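You operate a simulated robot arm through the tools that you are given. There is no shell and no other tool.

You are at the controls of a simulated robot arm. One attempt, no reset.

Task
Grease the roller on the service stand as the build card says.
Fine: push the roller coupler on the roller nipple, pump the card's full strokes into it (too many blow the seal); put the coupler back on its dock.

It is judged by the outcome, as a careful person would: the job done as asked, and still so three seconds after it is handed in. It fails if anything else is knocked over, pushed out of place, dropped, spilled or broken. Lids that push on must go on centred and level and be pressed home; caps that screw on are set level and turned clockwise until they are tight.

Robot
A 7-joint arm with a two-finger gripper on a trunk, on a base that drives. Base frame: it is fixed to the floor where the robot stands at the start and does not move with it; the origin is under the middle of the robot, x ahead of it, y to its left, z up; the surface under the hand at the start is at about z = 0.8. Lengths are in m, angles in rad, forces in N, time in s.
With the tool pointing down near the work surface it reaches from about 0.1 to 0.42 m from the robot's upright axis, wherever it stands. Its first joint turns from -2.496 to 2.496 rad. Places, roughly: build card [0.8, 0.6, 0.9]; coupler dock [0.6, 0, 0.8]; roller nipple [0.6, -0.1, 0.9]; tank pump [0.7, 0.1, 0.9]. Payload 1.47 kg.
The tool frame sits at the grasp point between the pads (the TCP): z along the fingers, y along the line on which they close. The tips reach 0.016 m beyond it. Largest opening 0.087 m; the body of the gripper starts 0.055 m behind the TCP.
Orientation is told as [roll, pitch, yaw] about the base's x, y, z axes, in that order, counted from this pose: with the fingers straight down and closing along the base's y, the tool's x points along the base's -x, its y along +y and its z along -z.

Tools
- The arm moves only by the tool servo_tool. Its argument "steps" is a list of rows, each an object (a shift or turn left out is 0, a gripper value left out holds the last) with "xyz": the shift along the tool's x, y, z in units of 20 mm (1.0 is 20 mm), a list of three; "turn": the turn, a rotation vector about the tool's x, y, z in units of 8 degrees (1.0 is 8 degrees), a list of three. In form: [{"xyz": [x, y, z], "turn": [rx, ry, rz]}, ...]. A call has 1 to 20 rows; each row shifts and turns the commanded pose from where the row before left it, along the tool's axes as they then stand. "gripper" is the opening, from 0 (shut) to 1 (fully open), set as the call begins (left out, the last holds). A call with a number of a shift or a turn outside -1 to 1 is refused whole. Each row takes 0.2 s and may step no farther than 0.05 m and 0.15 rad from the row before; otherwise, or with a gripper value out of range, the whole call is refused. Where a pose cannot be reached the arm comes as near as it can. A force on the tool above 40 N (or 10 N above the force at the start of the call, whichever is more), or a blocked arm, ends the call early, and 0.2 s more pass. The fingers move at their own pace (about 0.045 m/s each) and stop on an object; they squeeze with about 28 N. The grip force told is the motor's: it shows also when the fingers shut on nothing. Time passes only in rows, and 0.2 s behind the last, so rows that do not move let the fingers close. It gives the time, the measured TCP pose, the force on the tool (base axes), the opening and the grip force at its end, in the units of the frame above (readings bear some noise), with the torque about the TCP (base axes, N m) and any sound that the robot's microphone picked up, and new pictures: "views" is both (left out), scene, wrist or none.
- Cameras (640 x 400 px; columns grow to the right, rows downward): "scene" is now at [0.1462, -0.0107, 1.6067]; the picture's right is [-0.16, -0.99, 0.00], its down [-0.75, 0.12, -0.65] and it looks along [0.64, -0.10, -0.76] (base axes); focal length 269 px, centre (320, 200). "wrist" rides on the gripper at [0.073, 0.012, -0.09] in the tool frame; the picture's right is [-0.16, 0.99, 0.00], its down [-0.72, -0.12, -0.68] and it looks along [-0.67, -0.11, 0.73] (tool axes); focal length 247 px, centre (320, 200). There is no depth. A picture from a camera that has moved, and an enlarged one, comes with that camera's place and axes in the base frame and with its lens.
- lift_body(by): slides the trunk up (or, below 0, down) by that many m; the arm and the scene camera ride with it, the base frame stays. It gives what a move gives, with no picture.
- drive_base(legs): drives the robot by 1 to 6 legs, each [ahead, left, turn to the left] in m, m and rad, along the robot's own axes; the way and the turn of a leg run together, so that a leg with both is an arc; at most 1.5 m and 3.142 rad a leg. The arm and the cameras ride along, it lands a little off, and it stops where it bumps. It gives what a move gives, and a new picture of the scene camera.
- aim_head(pan, tilt): turns the head with the scene camera to pan (to the left, within 1.501 rad either way) and tilt (down, from -0.506 to 1.204), counted from straight ahead of the robot. It gives what a move gives, and a new picture of the scene camera.
- close_up(camera, box): a new picture of the part [left, top, right, bottom] of that camera's present view, enlarged. It takes no simulated time.
- finish_job(): hands the job in; it is judged then, once.

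Nothing tells you exact positions but the pictures and the camera data. Unless the task says otherwise, let go and move clear before handing in.

The tools are called after "Emit:" as name(argument=value, ...) on one line, values as JSON. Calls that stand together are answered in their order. servo_tool: Moves the arm, as the interface text tells. Its arguments: {"type":"object","properties":{"steps":{"type":"array","items":{"type":"object","properties":{"xyz":{"type":"array","items":{"type":"number"}},"turn":{"type":"array","items":{"type":"number"}}}}},"gripper":{"type":"number"},"views":{"type":"string","enum":["both","scene","wrist","none"]}},"required":["steps"]} The other tools are called the same way: lift_body (by) slides the trunk up or down; drive_base (legs) drives the base; aim_head (pan, tilt) turns the head that bears the scene camera; close_up (camera, box) takes an enlarged picture of a part of a camera's view; finish_job () hands the job in.

At the start:

```text
time_s: 0.0
tool_pos: [0.4968, -0.0519, 1.2365]
ee_rot: [-0.001, -0.002, 0.001]
ft_force: [0.1, -0.5, 0.2]
wrist_torque: [-0.02, 0.02, -0.02]
opening: 0.0869
gripper_force: 0.1
trunk travel left (down, up): [-0.948, 0.292]
robot x, y, heading: [-0.0004, 0.0047, 0.001]
head pan, tilt: [-0.159, 0.862]
```

scene: 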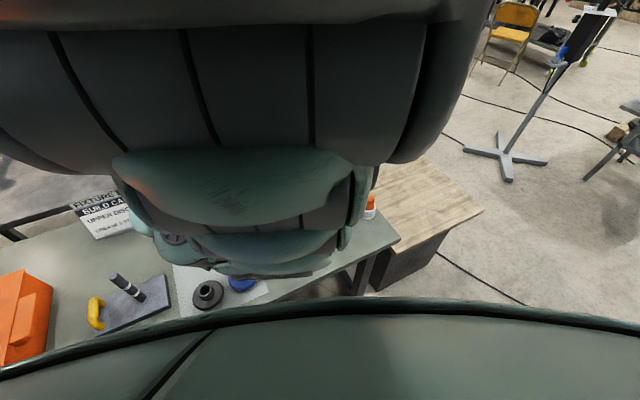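
wrist: 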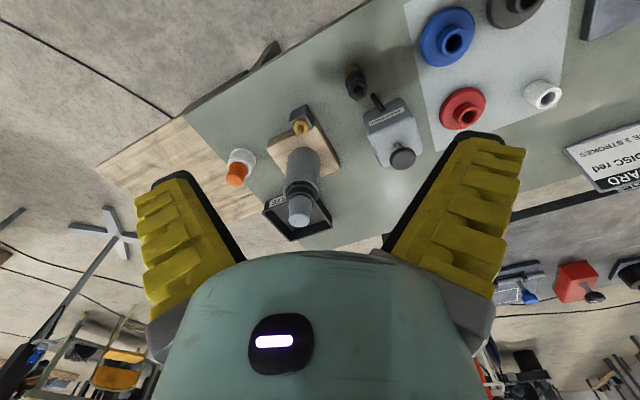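

The arm blocks much of the scene view; the wrist view shows the bench with a roller stand, a pump, and coupler. I'll zoom in on the card and the roller area first.

Emit:
close_up(camera="wrist", box=[540, 110, 640, 200])

Emit:
close_up(camera="wrist", box=[220, 50, 440, 250])

Emit:
close_up(camera="scene", box=[50, 180, 250, 320])

```text
4.44 times, centred on (590, 155) of wrist
camera zoom: at [0.4236, -0.0414, 1.3268], right [0.16, 0.99, 0.0], down [0.72, -0.12, 0.68], along [0.67, -0.11, -0.73], focal length 1098 px, centre (-880, 400)
```

zoom: 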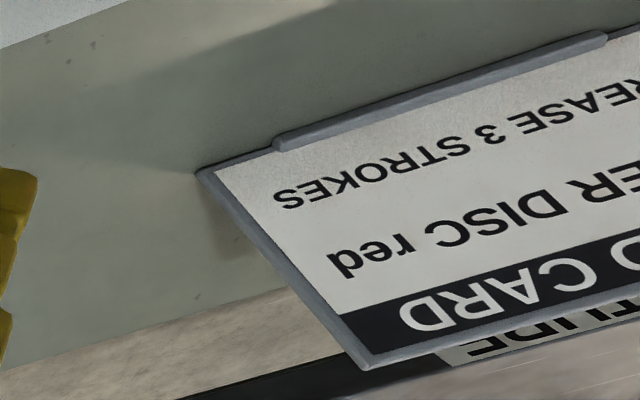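

```text
2.00 times, centred on (330, 150) of wrist
camera zoom: at [0.4236, -0.0414, 1.3268], right [0.16, 0.99, 0.0], down [0.72, -0.12, 0.68], along [0.67, -0.11, -0.73], focal length 494 px, centre (300, 300)
```

zoom: 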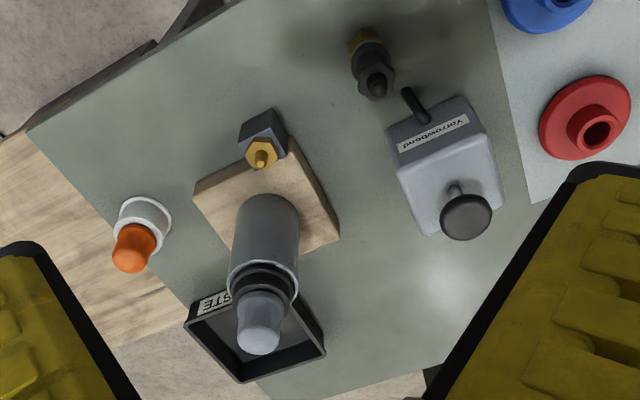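

```text
2.86 times, centred on (150, 250) of scene
camera zoom: at [0.1462, -0.0107, 1.6067], right [-0.16, -0.99, 0.0], down [-0.75, 0.12, -0.65], along [0.64, -0.1, -0.76], focal length 768 px, centre (806, 57)
```

zoom: 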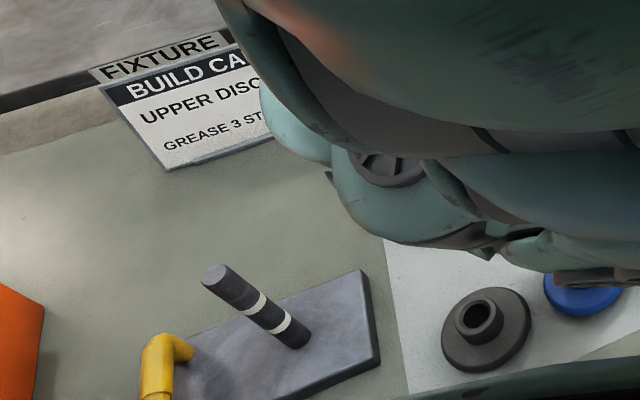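

The card says GREASE 3 STROKES. The gold nipple on the wood block is around (0.63,-0.11), the dark coupler around (0.58,0.0), and the pump knob around (0.73,0.08). I'll look around with the head before moving.

Emit:
aim_head(pan=0.5, tilt=0.9)

Emit:
aim_head(pan=-0.7, tilt=1.0)

```text
time_s: 1.0
tool_pos: [0.4961, -0.0511, 1.2355]
ee_rot: [0.0, -0.001, 0.001]
ft_force: [0.6, -0.5, 0.0]
wrist_torque: [0.01, -0.02, 0.01]
opening: 0.087
gripper_force: 0.1
trunk travel left (down, up): [-0.948, 0.292]
robot x, y, heading: [-0.0005, -0.0024, -0.002]
head pan, tilt: [0.499, 0.901]
camera scene: at [0.139, 0.0317, 1.604], right [0.4, -0.92, 0.0], down [-0.72, -0.31, -0.62], along [0.57, 0.25, -0.78], focal length 269 px, centre (320, 200)
```

scene: 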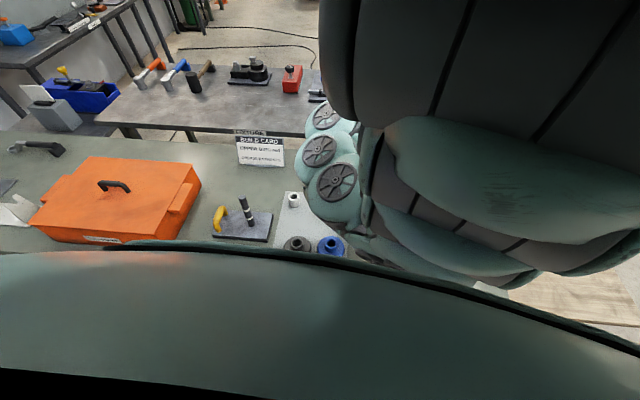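

```text
time_s: 2.4
tool_pos: [0.4975, -0.0519, 1.236]
ee_rot: [0.001, -0.003, 0.0]
ft_force: [-0.9, -0.3, -0.1]
wrist_torque: [0.02, 0.0, 0.01]
opening: 0.0869
gripper_force: 0.0
trunk travel left (down, up): [-0.948, 0.292]
robot x, y, heading: [-0.001, -0.0019, 0.001]
head pan, tilt: [-0.7, 1.0]
camera scene: at [0.1328, -0.0293, 1.5973], right [-0.44, -0.9, 0.0], down [-0.75, 0.37, -0.55], along [0.49, -0.24, -0.84], focal length 269 px, centre (320, 200)
```

scene: 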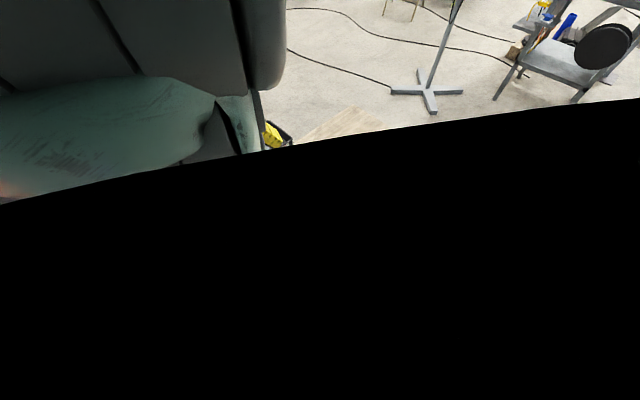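

The trunk hides the bench from the head camera, so I'll survey with the wrist camera. I'm pulling the hand back and slightly left to get the coupler, nipple and pump in view.

Emit:
servo_tool(steps=[{"xyz": [1, 0.4, 0]}, {"xyz": [1, 0.4, 0]}, {"xyz": [1, 0.4, 0]}, {"xyz": [1, 0.4, 0]}, {"xyz": [1, 0.4, 0]}, {"xyz": [1, 0.4, 0]}, {"xyz": [1, 0.4, 0]}], views="wrist")

```text
time_s: 4.0
tool_pos: [0.4874, -0.047, 1.2363]
ee_rot: [0.002, -0.002, 0.0]
ft_force: [-0.4, -0.4, -0.8]
wrist_torque: [0.02, -0.05, -0.01]
opening: 0.0873
gripper_force: 0.1
out of reach, approached as far as the arm can: row 1, 2, 3, 4, 5, 6, 7
trunk travel left (down, up): [-0.948, 0.292]
robot x, y, heading: [-0.0018, -0.0, -0.004]
head pan, tilt: [-0.7, 1.0]
camera wrist: at [0.4139, -0.0374, 1.3269], right [0.16, 0.99, 0.0], down [0.72, -0.12, 0.68], along [0.67, -0.11, -0.73], focal length 247 px, centre (320, 200)
```

wrist: 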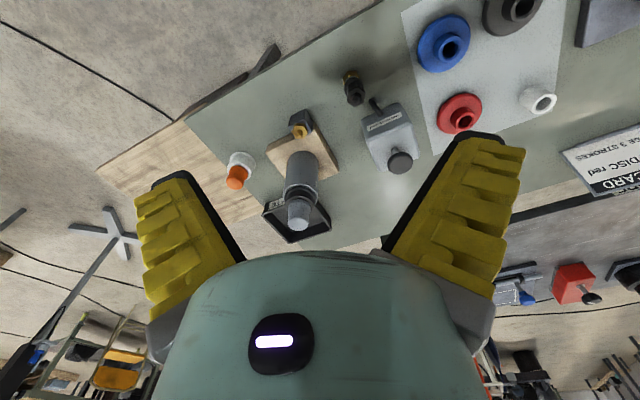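

The arm can't retract at this height. I'll try going down a bit and then back, staying well clear above the bench.

Emit:
servo_tool(steps=[{"xyz": [0, 0, 1]}, {"xyz": [0, 0, 1]}, {"xyz": [0, 0, 1]}, {"xyz": [0, 0, 1]}, {"xyz": [0, 0, 1]}, {"xyz": [0.5, 0, 1]}, {"xyz": [1, 0.4, 0]}, {"xyz": [1, 0.4, 0]}, {"xyz": [1, 0.4, 0]}, {"xyz": [1, 0.4, 0]}, {"xyz": [1, 0.4, 0]}], views="wrist")

```text
time_s: 6.4
tool_pos: [0.4041, -0.0142, 1.1016]
ee_rot: [-0.001, 0.001, -0.001]
ft_force: [-0.4, 0.6, -0.2]
wrist_torque: [-0.04, 0.02, 0.02]
opening: 0.0868
gripper_force: 0.1
out of reach, approached as far as the arm can: row 9, 10, 11
trunk travel left (down, up): [-0.948, 0.292]
robot x, y, heading: [-0.0015, 0.0005, 0.001]
head pan, tilt: [-0.7, 1.0]
camera wrist: at [0.3306, -0.0033, 1.1922], right [0.16, 0.99, 0.0], down [0.72, -0.11, 0.68], along [0.67, -0.11, -0.73], focal length 247 px, centre (320, 200)
```

wrist: 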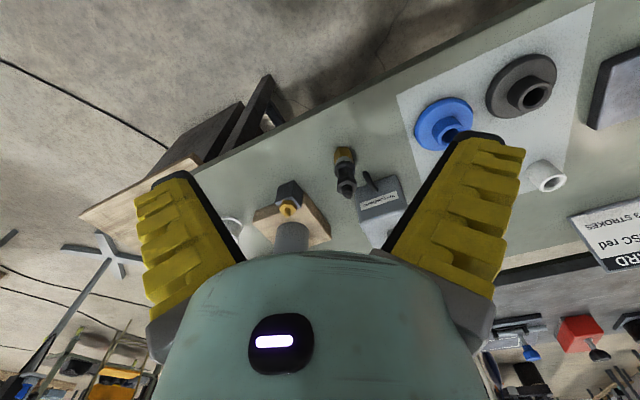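

Emit:
close_up(camera="wrist", box=[240, 120, 420, 250])

Emit:
close_up(camera="wrist", box=[300, 130, 410, 210])

```text
3.08 times, centred on (330, 185) of wrist
camera zoom: at [0.3306, -0.0033, 1.1922], right [0.16, 0.99, 0.0], down [0.72, -0.11, 0.68], along [0.67, -0.11, -0.73], focal length 760 px, centre (289, 246)
```

zoom: 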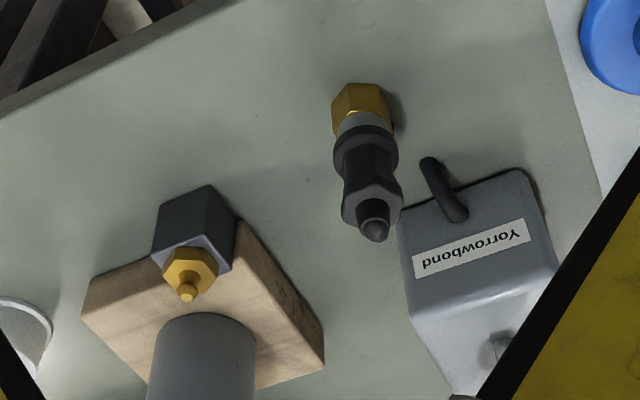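

```text
5.00 times, centred on (355, 170) of wrist
camera zoom: at [0.3306, -0.0033, 1.1922], right [0.16, 0.99, 0.0], down [0.72, -0.11, 0.68], along [0.67, -0.11, -0.73], focal length 1235 px, centre (145, 350)
```

zoom: 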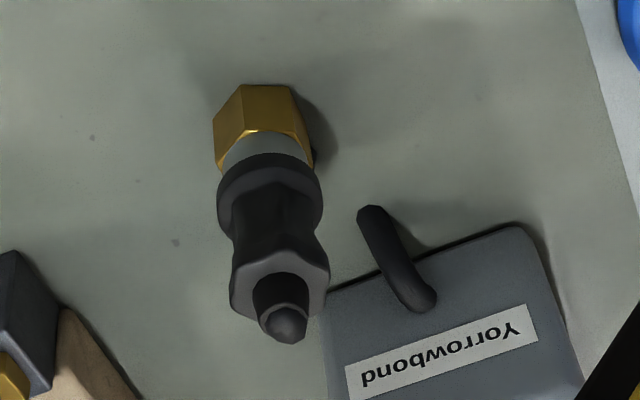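

The coupler stands upright on the brass dock at about (0.583,-0.003), with its body spanning z≈0.83–0.90. The nipple tip is near (0.642,-0.115,0.883). I'll drive closer in small legs with the hand held high.

Emit:
drive_base(legs=[[0.12, 0, 0]])

Emit:
aim_head(pan=0.0, tilt=1.1)

```text
time_s: 7.7
tool_pos: [0.524, -0.0137, 1.1017]
ee_rot: [0.0, 0.001, 0.0]
ft_force: [-0.4, -0.5, 0.3]
wrist_torque: [0.0, 0.03, -0.01]
opening: 0.0869
gripper_force: 0.0
trunk travel left (down, up): [-0.948, 0.292]
robot x, y, heading: [0.12, -0.0015, 0.0]
head pan, tilt: [-0.7, 1.0]
camera scene: at [0.2292, -0.0564, 1.5971], right [-0.83, -0.56, 0.0], down [-0.47, 0.69, -0.55], along [0.31, -0.45, -0.84], focal length 269 px, centre (320, 200)
```

scene: 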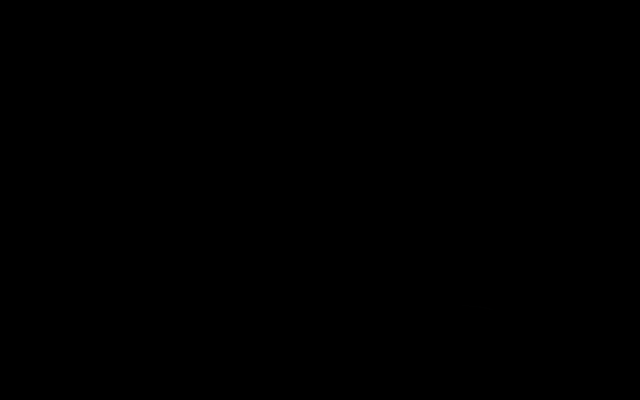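

```text
time_s: 8.8
tool_pos: [0.5254, -0.0138, 1.1013]
ee_rot: [0.0, -0.001, 0.001]
ft_force: [-0.3, -0.2, 0.3]
wrist_torque: [0.0, -0.02, 0.0]
opening: 0.0873
gripper_force: 0.0
trunk travel left (down, up): [-0.948, 0.292]
robot x, y, heading: [0.1176, 0.0011, 0.003]
head pan, tilt: [0.0, 1.1]
camera scene: at [0.2278, -0.0543, 1.5943], right [-0.83, -0.56, 0.0], down [-0.48, 0.71, -0.51], along [0.29, -0.42, -0.86], focal length 269 px, centre (320, 200)
```

scene: 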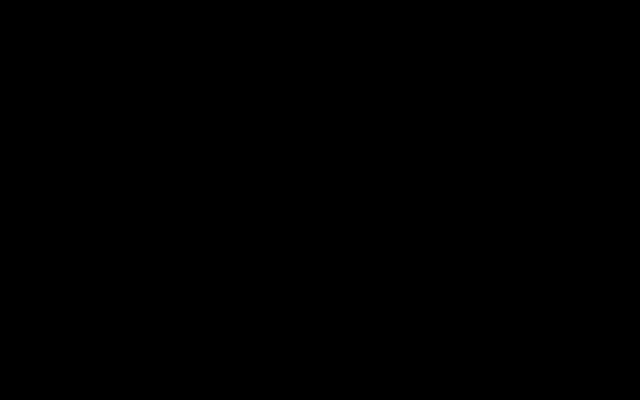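

The scene picture is black, so the head is probably looking into the robot's own body. I'll aim it again and check with the wrist camera.

Emit:
aim_head(pan=0.3, tilt=0.8)

Emit:
servo_tool(steps=[{"xyz": [0, 0, 0]}], views="both")

```text
time_s: 9.6
tool_pos: [0.5236, -0.0139, 1.1021]
ee_rot: [0.0, 0.0, 0.002]
ft_force: [-0.1, 0.6, -0.8]
wrist_torque: [-0.02, 0.04, -0.02]
opening: 0.0871
gripper_force: 0.1
trunk travel left (down, up): [-0.948, 0.292]
robot x, y, heading: [0.1214, 0.004, 0.001]
head pan, tilt: [0.3, 0.799]
camera scene: at [0.2285, -0.0548, 1.5951], right [-0.82, -0.57, 0.0], down [-0.48, 0.7, -0.52], along [0.3, -0.43, -0.85], focal length 269 px, centre (320, 200)
```

scene: 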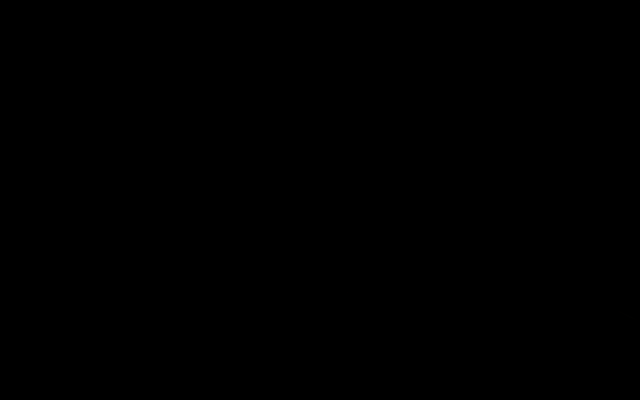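

```text
time_s: 9.9
tool_pos: [0.525, -0.0128, 1.1017]
ee_rot: [-0.001, 0.001, -0.001]
ft_force: [0.2, 0.5, 0.8]
wrist_torque: [-0.03, 0.02, 0.03]
opening: 0.0869
gripper_force: 0.2
trunk travel left (down, up): [-0.948, 0.292]
robot x, y, heading: [0.1196, 0.0001, -0.002]
head pan, tilt: [0.3, 0.799]
camera scene: at [0.2286, -0.0549, 1.5953], right [-0.82, -0.57, 0.0], down [-0.48, 0.7, -0.53], along [0.3, -0.43, -0.85], focal length 269 px, centre (320, 200)
camera wrist: at [0.4513, -0.0032, 1.1923], right [0.16, 0.99, 0.0], down [0.72, -0.12, 0.68], along [0.67, -0.11, -0.73], focal length 247 px, centre (320, 200)
```

scene: 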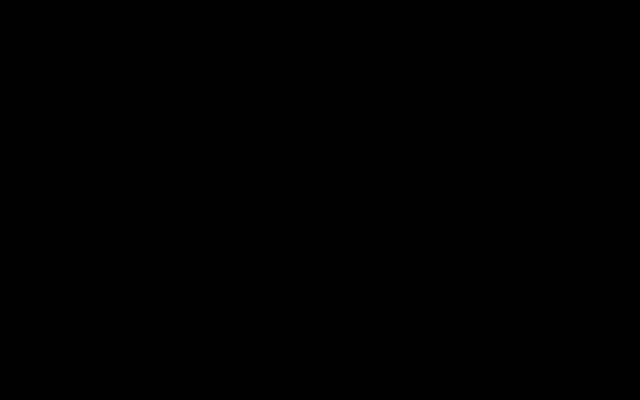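
wrist: 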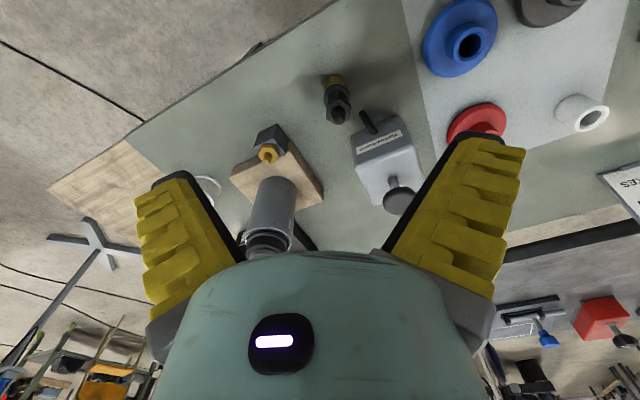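

The head looks blocked by the arm's elbow, so I'll rely on the wrist camera for now. I'm zooming in on the nipple, coupler and pump.

Emit:
close_up(camera="wrist", box=[220, 110, 340, 200])

Emit:
close_up(camera="wrist", box=[310, 60, 430, 150])

Emit:
close_up(camera="wrist", box=[340, 130, 460, 220])

```text
4.44 times, centred on (280, 155) of wrist
camera zoom: at [0.4513, -0.0032, 1.1923], right [0.16, 0.99, 0.0], down [0.72, -0.12, 0.68], along [0.67, -0.11, -0.73], focal length 1098 px, centre (498, 400)
```

zoom: 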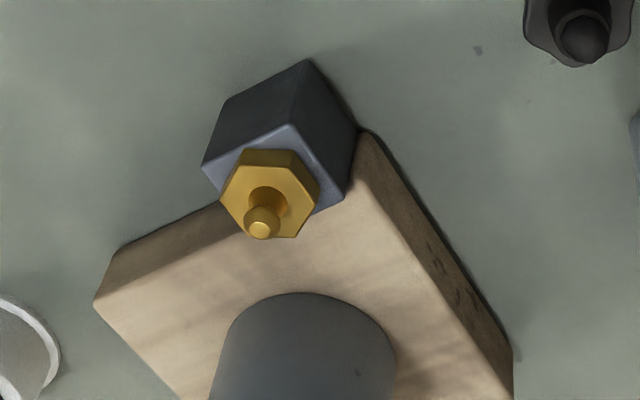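

```text
4.44 times, centred on (370, 105) of wrist
camera zoom: at [0.4513, -0.0032, 1.1923], right [0.16, 0.99, 0.0], down [0.72, -0.12, 0.68], along [0.67, -0.11, -0.73], focal length 1098 px, centre (98, 622)
```

zoom: 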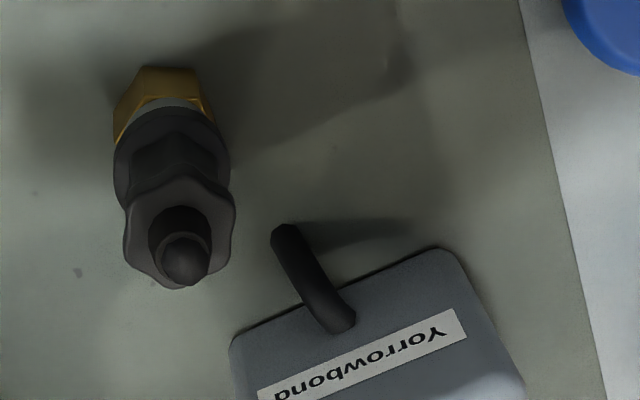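

```text
4.44 times, centred on (400, 175) of wrist
camera zoom: at [0.4513, -0.0032, 1.1923], right [0.16, 0.99, 0.0], down [0.72, -0.12, 0.68], along [0.67, -0.11, -0.73], focal length 1098 px, centre (-36, 311)
```

zoom: 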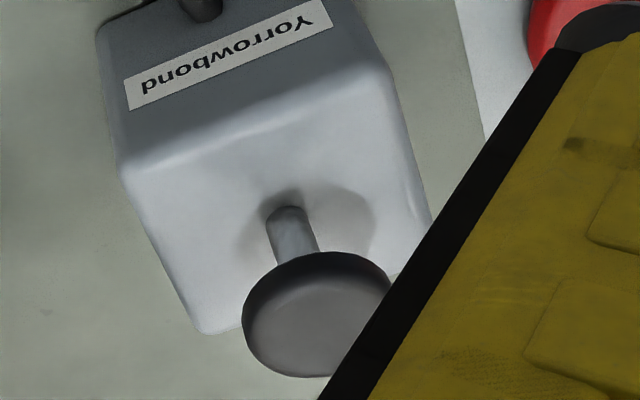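

The block and nipple are vertical, with the nipple tip at about (0.645,-0.115,0.881). The coupler tip is at about (0.581,-0.001,0.917), and the pump stub is low and out of the way. I'll drive closer, watching for bumps.

Emit:
drive_base(legs=[[0.06, 0, 0]])

Emit:
drive_base(legs=[[0.06, 0, 0]])

Emit:
servo_tool(steps=[{"xyz": [0, 0, 0]}], views="wrist")

```text
time_s: 10.9
tool_pos: [0.5851, -0.0144, 1.102]
ee_rot: [0.0, 0.0, 0.003]
ft_force: [-0.1, -0.1, -0.3]
wrist_torque: [-0.02, 0.02, 0.02]
opening: 0.0869
gripper_force: 0.0
trunk travel left (down, up): [-0.948, 0.292]
robot x, y, heading: [0.181, -0.0019, -0.001]
head pan, tilt: [0.3, 0.799]
camera scene: at [0.2926, -0.0594, 1.6014], right [-0.83, -0.56, 0.0], down [-0.45, 0.66, -0.6], along [0.34, -0.49, -0.8], focal length 269 px, centre (320, 200)
```

scene: 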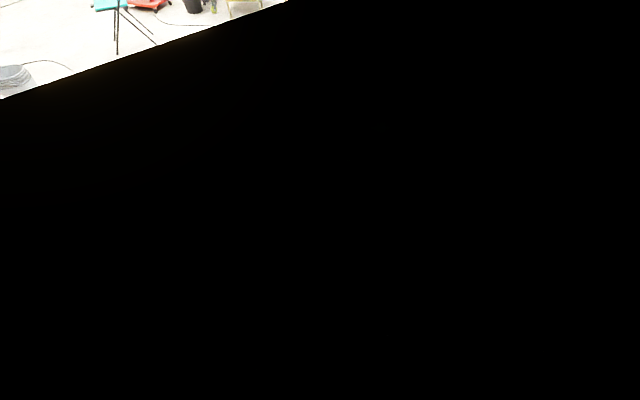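

```text
time_s: 11.9
tool_pos: [0.6455, -0.0137, 1.1012]
ee_rot: [0.0, 0.0, 0.0]
ft_force: [0.2, -0.2, -0.3]
wrist_torque: [0.0, 0.01, 0.0]
opening: 0.0871
gripper_force: 0.0
trunk travel left (down, up): [-0.948, 0.292]
robot x, y, heading: [0.2411, -0.0015, -0.005]
head pan, tilt: [0.3, 0.799]
camera scene: at [0.3531, -0.0612, 1.6038], right [-0.83, -0.56, 0.0], down [-0.44, 0.65, -0.62], along [0.35, -0.52, -0.78], focal length 269 px, centre (320, 200)
```

scene: 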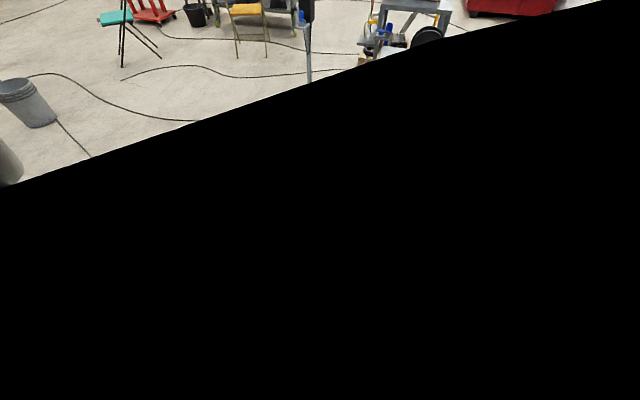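

```text
time_s: 12.3
tool_pos: [0.6458, -0.015, 1.1015]
ee_rot: [-0.001, 0.0, 0.001]
ft_force: [-0.4, -0.8, -0.3]
wrist_torque: [0.03, 0.01, 0.04]
opening: 0.087
gripper_force: 0.1
trunk travel left (down, up): [-0.948, 0.292]
robot x, y, heading: [0.2377, -0.0019, -0.005]
head pan, tilt: [0.3, 0.799]
camera wrist: at [0.5721, -0.0037, 1.1922], right [0.16, 0.99, 0.0], down [0.72, -0.12, 0.68], along [0.67, -0.11, -0.73], focal length 247 px, centre (320, 200)
```

wrist: 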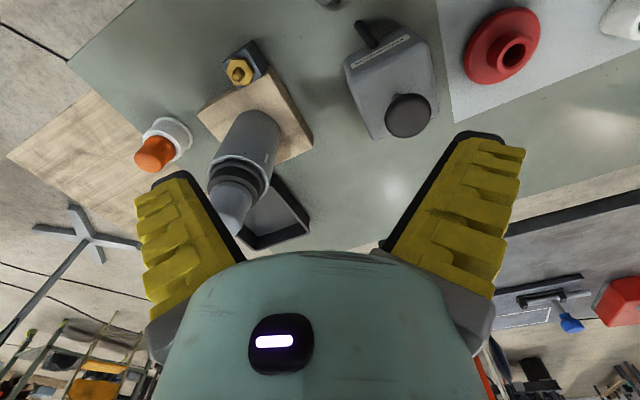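

The base didn't bump anything. The pump knob top is at about (0.695,0.067,0.948). Next I'll bring the open gripper over the coupler, stop above it at z≈0.97, and check.

Emit:
servo_tool(steps=[{"xyz": [0.2, 0.1, 1]}, {"xyz": [0.4, 0.1, 1]}, {"xyz": [0.5, 0.1, 1]}, {"xyz": [0.5, 0.1, 1]}, {"xyz": [0.6, 0.1, 1]}, {"xyz": [0.6, 0.1, 1]}, {"xyz": [0.4, 0.1, 0.5]}, {"xyz": [0, 0, 0]}], views="wrist")

Emit:
aim_head(pan=1.2, tilt=0.9)

```text
time_s: 14.1
tool_pos: [0.5995, -0.007, 0.9744]
ee_rot: [-0.018, -0.033, 0.009]
ft_force: [-0.3, -0.2, 1.0]
wrist_torque: [0.01, 0.06, -0.02]
opening: 0.0872
gripper_force: 0.0
trunk travel left (down, up): [-0.948, 0.292]
robot x, y, heading: [0.2416, -0.0024, 0.001]
head pan, tilt: [0.3, 0.799]
camera wrist: at [0.5232, 0.003, 1.0626], right [0.15, 0.99, -0.01], down [0.7, -0.1, 0.71], along [0.7, -0.11, -0.71], focal length 247 px, centre (320, 200)
```

wrist: 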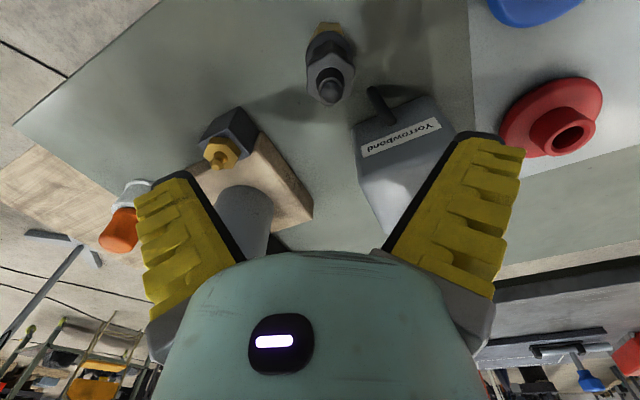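

```text
time_s: 15.3
tool_pos: [0.5997, -0.0089, 0.9744]
ee_rot: [-0.017, -0.033, -0.001]
ft_force: [-0.2, -0.8, -0.2]
wrist_torque: [-0.01, 0.0, -0.02]
opening: 0.0873
gripper_force: 0.0
trunk travel left (down, up): [-0.948, 0.292]
robot x, y, heading: [0.2396, 0.0031, -0.006]
head pan, tilt: [1.201, 0.901]
camera scene: at [0.3544, -0.0632, 1.6073], right [-0.83, -0.56, 0.0], down [-0.42, 0.62, -0.66], along [0.37, -0.54, -0.75], focal length 269 px, centre (320, 200)
```

scene: 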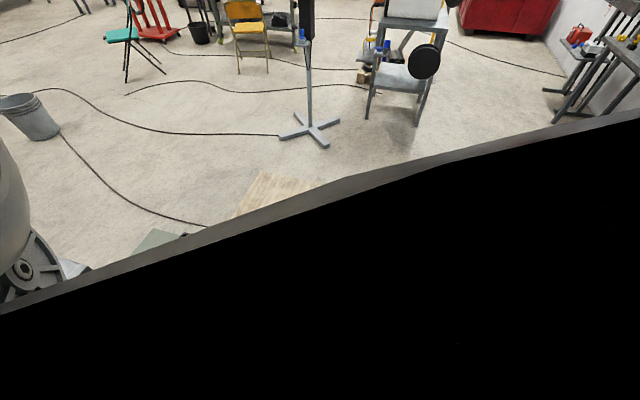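

The hand is near the arm's minimum radius at this height. Raising the trunk a little will put the work zone comfortably in reach.

Emit:
lift_body(by=0.07)

Emit:
servo_tool(steps=[{"xyz": [0.2, 0, 1]}, {"xyz": [0.2, 0, 1]}, {"xyz": [0.2, 0, 1]}, {"xyz": [0, 0, 0]}], views="wrist")

```text
time_s: 16.4
tool_pos: [0.5981, -0.0077, 1.044]
ee_rot: [-0.016, -0.034, -0.002]
ft_force: [0.6, 0.1, 0.8]
wrist_torque: [0.02, 0.02, 0.01]
opening: 0.0872
gripper_force: 0.0
trunk travel left (down, up): [-1.018, 0.222]
robot x, y, heading: [0.241, -0.0012, 0.002]
head pan, tilt: [1.201, 0.901]
```

```text
time_s: 17.4
tool_pos: [0.5678, 0.002, 0.9792]
ee_rot: [0.002, 0.002, -0.005]
ft_force: [-0.3, 0.2, 0.1]
wrist_torque: [0.0, 0.0, 0.04]
opening: 0.0867
gripper_force: 0.1
trunk travel left (down, up): [-1.018, 0.222]
robot x, y, heading: [0.2416, -0.0006, -0.001]
head pan, tilt: [1.201, 0.901]
camera wrist: at [0.4941, 0.0122, 1.0709], right [0.16, 0.99, 0.0], down [0.72, -0.12, 0.68], along [0.67, -0.11, -0.73], focal length 247 px, centre (320, 200)
```

wrist: 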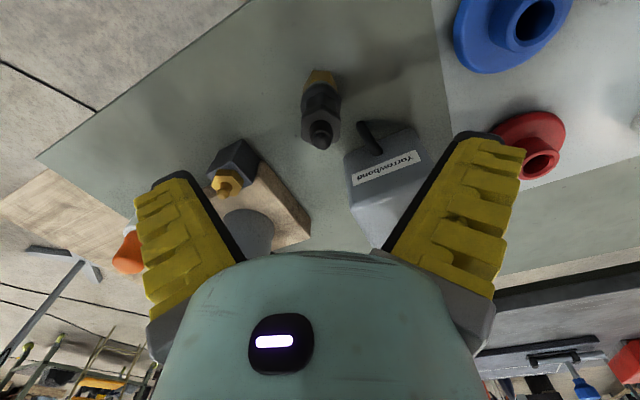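

The tilt has cleared, so I'll zoom in to refine the coupler and nipple positions from this nearer viewpoint.

Emit:
close_up(camera="wrist", box=[270, 60, 370, 160])

Emit:
close_up(camera="wrist", box=[190, 130, 290, 210])

```text
4.00 times, centred on (320, 110) of wrist
camera zoom: at [0.4941, 0.0122, 1.0709], right [0.16, 0.99, 0.0], down [0.72, -0.12, 0.68], along [0.67, -0.11, -0.73], focal length 988 px, centre (320, 560)
```

zoom: 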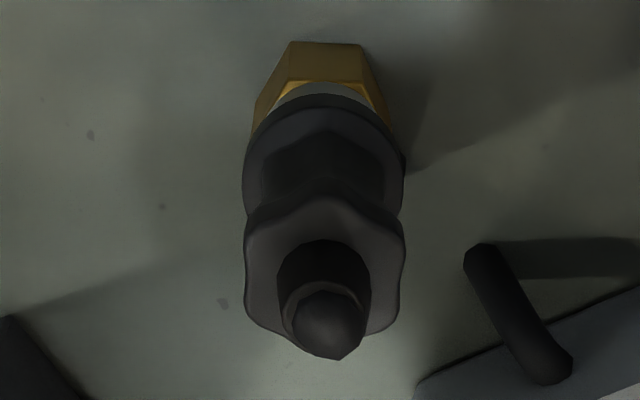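

```text
5.00 times, centred on (240, 170) of wrist
camera zoom: at [0.4941, 0.0122, 1.0709], right [0.16, 0.99, 0.0], down [0.72, -0.12, 0.68], along [0.67, -0.11, -0.73], focal length 1235 px, centre (720, 350)
```

zoom: 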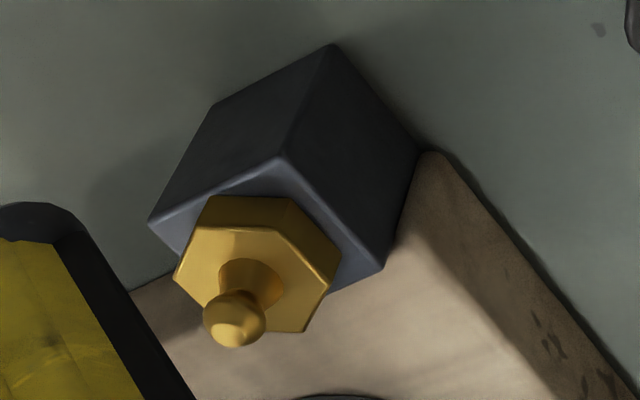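

The coupler axis is at about (0.580,-0.001) and the nipple axis at about (0.6465,-0.114). I'll descend around the coupler with a small yaw so the fingers match its flats.

Emit:
servo_tool(steps=[{"xyz": [-0.61, -0.15, 0.6]}, {"xyz": [0, 0, 0.5], "turn": [0, 0, 0.57]}, {"xyz": [0, 0, 0.5], "turn": [0, 0, 0.57]}, {"xyz": [0, 0, 0.8]}, {"xyz": [0, 0, 0.8]}, {"xyz": [0, 0, 0.8]}, {"xyz": [0, 0, 0.6]}, {"xyz": [0, 0, 0.4]}, {"xyz": [0, 0, 0.3]}, {"xyz": [0, 0, 0]}], views="both")

```text
time_s: 19.6
tool_pos: [0.5801, -0.0053, 0.9054]
ee_rot: [-0.001, 0.0, -0.158]
ft_force: [0.1, -0.1, 0.1]
wrist_torque: [0.01, 0.03, 0.01]
opening: 0.087
gripper_force: 0.0
out of reach, approached as far as the arm can: row 6, 7, 8, 9
trunk travel left (down, up): [-1.018, 0.222]
robot x, y, heading: [0.2401, -0.0001, -0.004]
head pan, tilt: [1.201, 0.901]
camera scene: at [0.3535, -0.0619, 1.6751], right [-0.83, -0.56, 0.0], down [-0.43, 0.64, -0.63], along [0.36, -0.53, -0.77], focal length 269 px, centre (320, 200)
camera wrist: at [0.5098, 0.0175, 0.9958], right [0.31, 0.95, 0.0], down [0.7, -0.23, 0.68], along [0.65, -0.21, -0.73], focal length 247 px, centre (320, 200)
```

scene: 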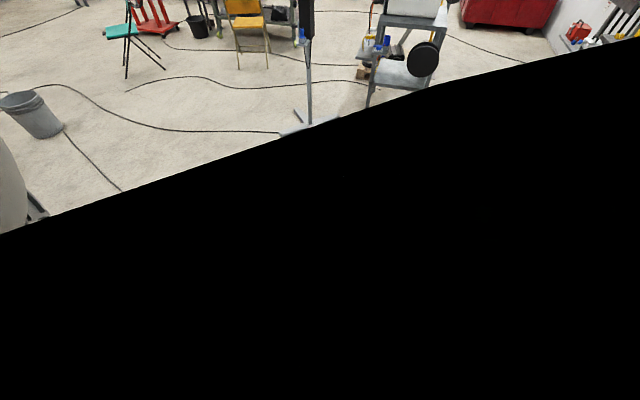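
wrist: 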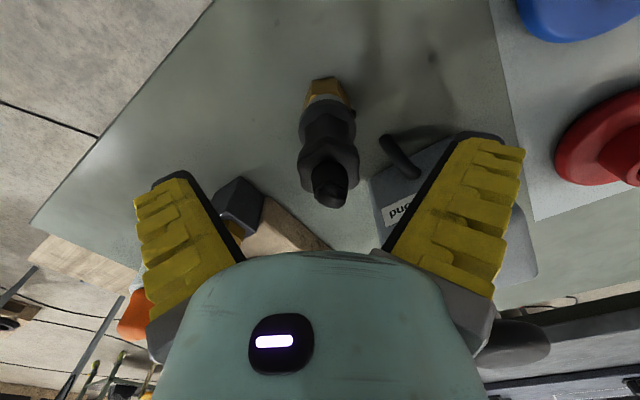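

The arm hit its low limit at z=0.905, so I'll use the trunk to lower. First a small sideways correction to centre on the coupler.

Emit:
servo_tool(steps=[{"xyz": [0.03, 0.2, -0.1]}, {"xyz": [0, 0, 0]}], views="wrist")

```text
time_s: 20.2
tool_pos: [0.5812, -0.0, 0.9065]
ee_rot: [0.0, 0.001, -0.159]
ft_force: [-0.3, 0.8, -0.2]
wrist_torque: [-0.05, 0.0, 0.0]
opening: 0.0871
gripper_force: 0.0
trunk travel left (down, up): [-1.018, 0.222]
robot x, y, heading: [0.2386, 0.0016, 0.0]
head pan, tilt: [1.201, 0.901]
camera wrist: at [0.5102, 0.0212, 0.9975], right [0.31, 0.95, 0.0], down [0.7, -0.23, 0.68], along [0.65, -0.21, -0.73], focal length 247 px, centre (320, 200)
```

wrist: 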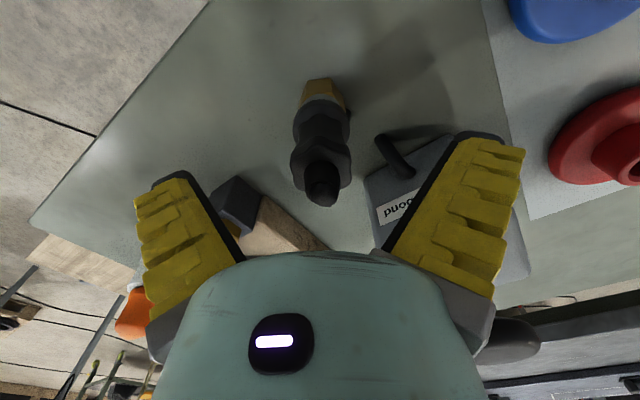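

Emit:
lift_body(by=-0.034)

Emit:
servo_tool(steps=[{"xyz": [0, 0, 0]}], views="wrist")

```text
time_s: 21.0
tool_pos: [0.5814, -0.0012, 0.8735]
ee_rot: [-0.002, 0.0, -0.159]
ft_force: [0.4, 0.0, 0.5]
wrist_torque: [0.01, 0.0, 0.0]
opening: 0.0871
gripper_force: 0.0
trunk travel left (down, up): [-0.984, 0.256]
robot x, y, heading: [0.2436, -0.0016, -0.001]
head pan, tilt: [1.201, 0.901]
```

```text
time_s: 21.4
tool_pos: [0.58, -0.0013, 0.8725]
ee_rot: [0.0, -0.001, -0.16]
ft_force: [0.4, 0.5, 0.3]
wrist_torque: [0.0, -0.01, -0.01]
opening: 0.087
gripper_force: 0.0
trunk travel left (down, up): [-0.984, 0.256]
robot x, y, heading: [0.2423, -0.0026, -0.005]
head pan, tilt: [1.201, 0.901]
camera wrist: at [0.5099, 0.0213, 0.9635], right [0.31, 0.95, 0.0], down [0.7, -0.23, 0.68], along [0.65, -0.21, -0.73], focal length 247 px, centre (320, 200)
```

wrist: 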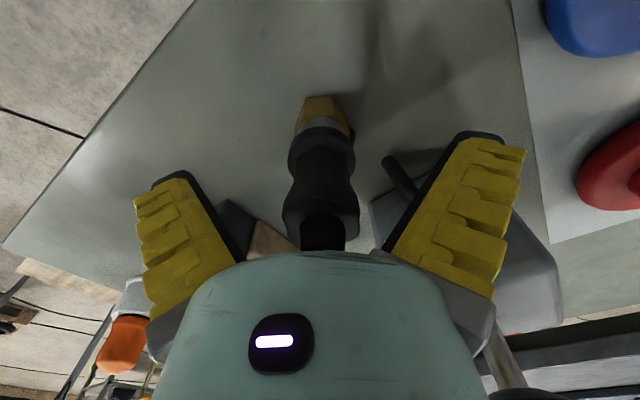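

The hand is centred over the coupler with no contact. Closing the gripper now.

Emit:
servo_tool(steps=[{"xyz": [0, 0, 0]}, {"xyz": [0, 0, 0]}, {"xyz": [0, 0, 0]}, {"xyz": [0, 0, 0]}, {"xyz": [0, 0, 0]}], gripper=0, views="wrist")

```text
time_s: 22.6
tool_pos: [0.5804, -0.0003, 0.8724]
ee_rot: [0.0, -0.001, -0.161]
ft_force: [-0.4, -0.9, 6.7]
wrist_torque: [-0.02, -0.06, -0.03]
opening: 0.0254
gripper_force: 27.8
trunk travel left (down, up): [-0.984, 0.256]
robot x, y, heading: [0.2422, 0.0009, -0.002]
head pan, tilt: [1.201, 0.901]
camera wrist: at [0.5102, 0.0212, 0.9637], right [0.31, 0.95, 0.0], down [0.7, -0.23, 0.68], along [0.65, -0.21, -0.73], focal length 247 px, centre (320, 200)
```

wrist: 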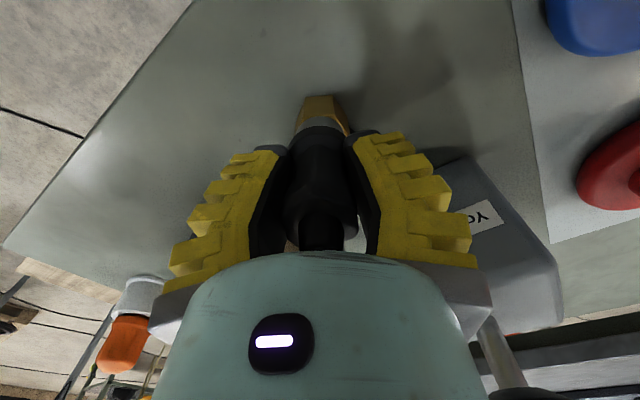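

The coupler is gripped at an opening of 0.0254. I'll lift it slowly straight off the dock.

Emit:
servo_tool(steps=[{"xyz": [0, 0, -0.3]}, {"xyz": [0, 0, -0.4]}, {"xyz": [0, 0, -0.5]}, {"xyz": [0, 0, -0.6]}, {"xyz": [0, 0, -0.7]}, {"xyz": [0, 0, -0.7]}, {"xyz": [0, 0, -0.7]}, {"xyz": [0, 0, 0]}], views="both")

```text
time_s: 24.4
tool_pos: [0.5794, -0.0002, 0.9512]
ee_rot: [0.001, 0.001, -0.162]
ft_force: [0.1, -0.7, -0.8]
wrist_torque: [0.01, -0.01, -0.01]
opening: 0.0212
gripper_force: 28.2
trunk travel left (down, up): [-0.984, 0.256]
robot x, y, heading: [0.2404, 0.0025, -0.001]
head pan, tilt: [1.201, 0.901]
camera scene: at [0.3533, -0.0615, 1.6403], right [-0.83, -0.56, 0.0], down [-0.44, 0.64, -0.63], along [0.35, -0.52, -0.78], focal length 269 px, centre (320, 200)
camera wrist: at [0.5093, 0.022, 1.0414], right [0.31, 0.95, 0.0], down [0.7, -0.23, 0.68], along [0.65, -0.21, -0.73], focal length 247 px, centre (320, 200)
```

scene: 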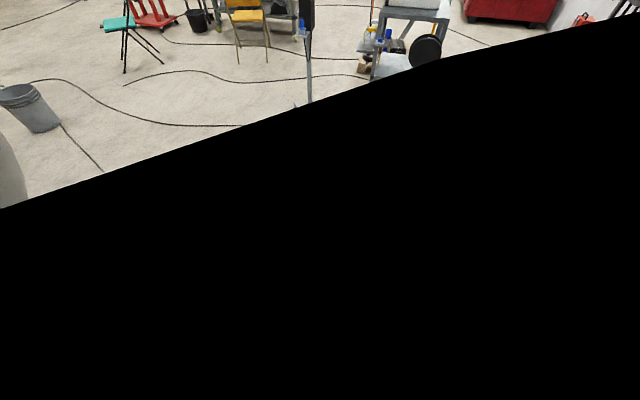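
wrist: 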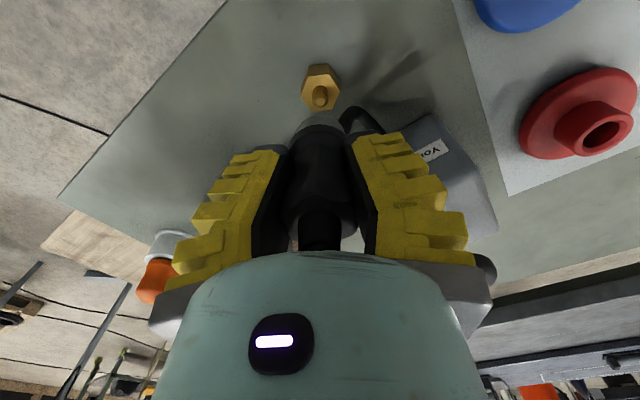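

The coupler came off and the dock is visible. I'll check the grip up close.

Emit:
close_up(camera="wrist", box=[240, 50, 400, 250])

```text
2.00 times, centred on (320, 150) of wrist
camera zoom: at [0.5093, 0.022, 1.0414], right [0.31, 0.95, 0.0], down [0.7, -0.23, 0.68], along [0.65, -0.21, -0.73], focal length 494 px, centre (320, 300)
```

zoom: 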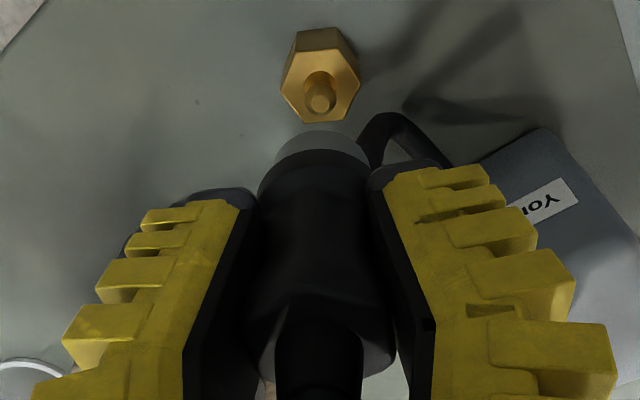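

The grip is good: the coupler's bottom is about 0.049 m below the TCP, around z≈0.90, and a hose runs to the pump. I'll carry it over the nipple with a little extra height.

Emit:
servo_tool(steps=[{"xyz": [0, 0, -0.6]}, {"xyz": [-0.6, -0.7, 0]}, {"xyz": [-0.6, -0.7, 0]}, {"xyz": [-0.6, -0.7, 0]}, {"xyz": [-0.6, -0.7, 0]}, {"xyz": [-0.6, -0.7, 0]}, {"xyz": [-0.6, -0.7, 0]}, {"xyz": [-0.6, -0.7, 0]}, {"xyz": [0, 0, 0]}], views="both")

```text
time_s: 26.4
tool_pos: [0.6476, -0.1098, 0.9623]
ee_rot: [0.0, 0.0, -0.16]
ft_force: [-0.1, -1.0, -1.2]
wrist_torque: [0.03, 0.0, 0.01]
opening: 0.0205
gripper_force: 28.0
trunk travel left (down, up): [-0.984, 0.256]
robot x, y, heading: [0.239, -0.001, -0.004]
head pan, tilt: [1.201, 0.901]
camera scene: at [0.3531, -0.0612, 1.6399], right [-0.83, -0.56, 0.0], down [-0.44, 0.65, -0.62], along [0.35, -0.52, -0.78], focal length 269 px, centre (320, 200)
camera wrist: at [0.5772, -0.0878, 1.0537], right [0.31, 0.95, 0.0], down [0.7, -0.23, 0.68], along [0.65, -0.21, -0.73], focal length 247 px, centre (320, 200)
```

scene: 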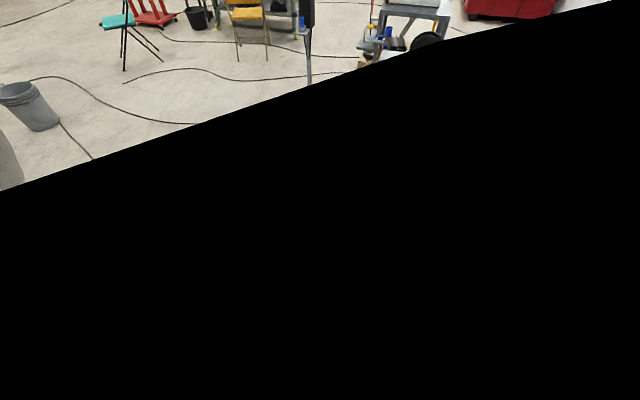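
wrist: 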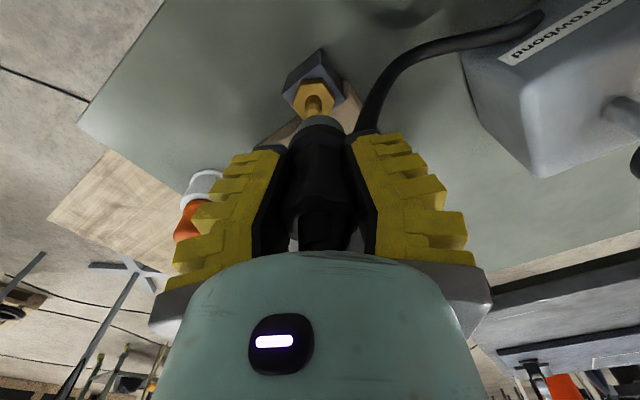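

The hose follows along. I'll zoom in to check the coupler's alignment over the nipple and look for any slip.

Emit:
close_up(camera="wrist", box=[260, 40, 390, 240])

Emit:
close_up(camera="wrist", box=[275, 40, 365, 140])

```text
2.00 times, centred on (325, 140) of wrist
camera zoom: at [0.5772, -0.0878, 1.0537], right [0.31, 0.95, 0.0], down [0.7, -0.23, 0.68], along [0.65, -0.21, -0.73], focal length 494 px, centre (310, 320)
```

zoom: 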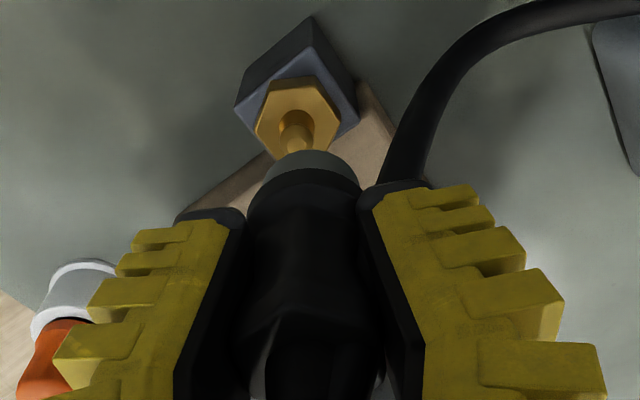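

```text
4.00 times, centred on (320, 90) of wrist
camera zoom: at [0.5772, -0.0878, 1.0537], right [0.31, 0.95, 0.0], down [0.7, -0.23, 0.68], along [0.65, -0.21, -0.73], focal length 988 px, centre (320, 640)
```

zoom: 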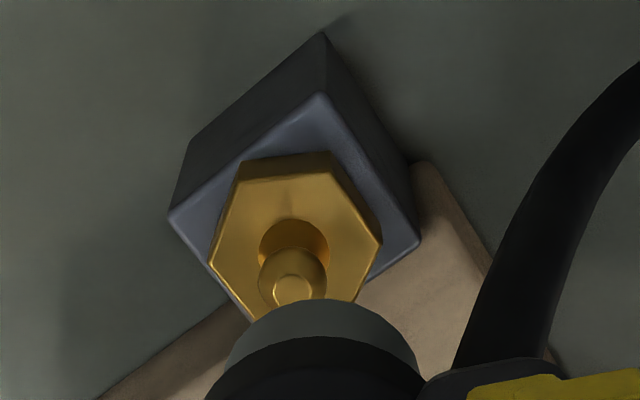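

The coupler needs to move about 5 mm toward -y. I'll shift it and come down just above the nipple to recheck.

Emit:
servo_tool(steps=[{"xyz": [0.02, -0.25, 0.2]}, {"xyz": [0, 0, 0.4]}, {"xyz": [0, 0, 0.3]}, {"xyz": [0, 0, 0]}, {"xyz": [0, 0, 0]}], views="wrist")

Emit:
close_up(camera="wrist", box=[275, 40, 365, 140])

```text
time_s: 27.6
tool_pos: [0.6455, -0.1149, 0.9451]
ee_rot: [0.0, 0.0, -0.157]
ft_force: [0.5, -0.6, -1.2]
wrist_torque: [0.0, 0.04, 0.0]
opening: 0.0202
gripper_force: 28.0
trunk travel left (down, up): [-0.984, 0.256]
robot x, y, heading: [0.2403, -0.0013, 0.003]
head pan, tilt: [1.201, 0.901]
camera wrist: at [0.5762, -0.0934, 1.0353], right [0.31, 0.95, 0.0], down [0.7, -0.23, 0.68], along [0.65, -0.21, -0.73], focal length 247 px, centre (320, 200)
```

wrist: 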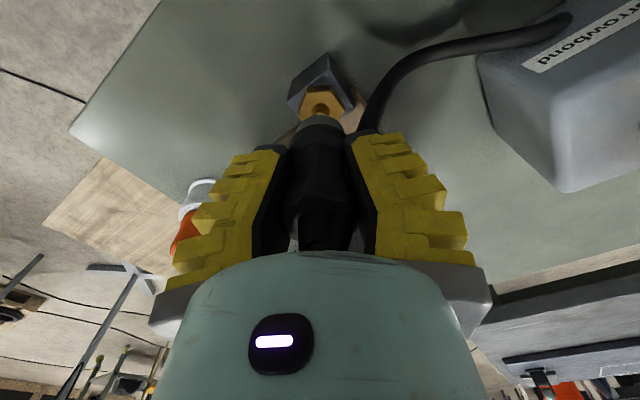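

```text
4.00 times, centred on (320, 90) of wrist
camera zoom: at [0.5762, -0.0934, 1.0353], right [0.31, 0.95, 0.0], down [0.7, -0.23, 0.68], along [0.65, -0.21, -0.73], focal length 988 px, centre (320, 640)
```

zoom: 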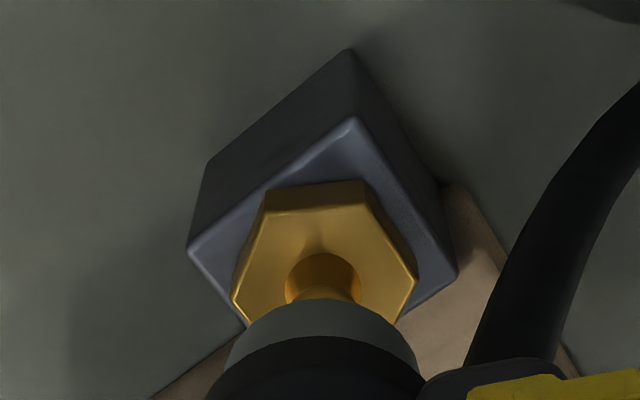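

Alignment looks within about a millimetre. I'll descend slowly onto the nipple and watch the force.

Emit:
servo_tool(steps=[{"xyz": [0, 0, 0.2]}, {"xyz": [0, 0, 0.2]}, {"xyz": [0, 0, 0.2]}, {"xyz": [0, 0, 0.1]}, {"xyz": [0, 0, 0.1]}, {"xyz": [0, 0, 0]}], views="wrist")

Emit:
close_up(camera="wrist", box=[275, 40, 365, 140])

```text
time_s: 29.0
tool_pos: [0.6457, -0.1158, 0.9288]
ee_rot: [0.001, 0.0, -0.159]
ft_force: [-0.2, -0.4, -1.0]
wrist_torque: [0.04, 0.02, -0.01]
opening: 0.0197
gripper_force: 27.9
trunk travel left (down, up): [-0.984, 0.256]
robot x, y, heading: [0.2421, 0.0004, -0.004]
head pan, tilt: [1.201, 0.901]
camera wrist: at [0.5758, -0.0937, 1.0193], right [0.31, 0.95, 0.0], down [0.7, -0.23, 0.68], along [0.65, -0.21, -0.73], focal length 247 px, centre (320, 200)
```

wrist: 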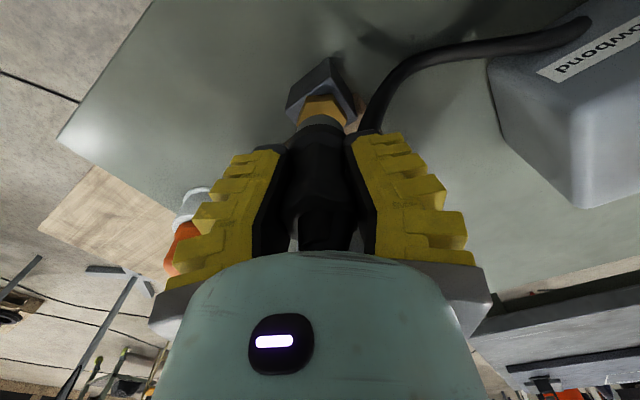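

```text
4.00 times, centred on (320, 90) of wrist
camera zoom: at [0.5758, -0.0937, 1.0193], right [0.31, 0.95, 0.0], down [0.7, -0.23, 0.68], along [0.65, -0.21, -0.73], focal length 988 px, centre (320, 640)
```

zoom: 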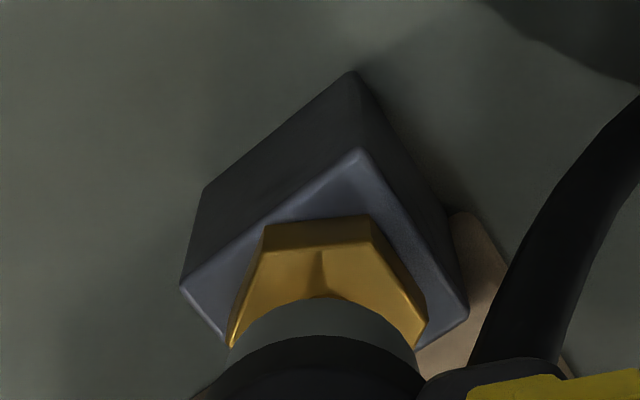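

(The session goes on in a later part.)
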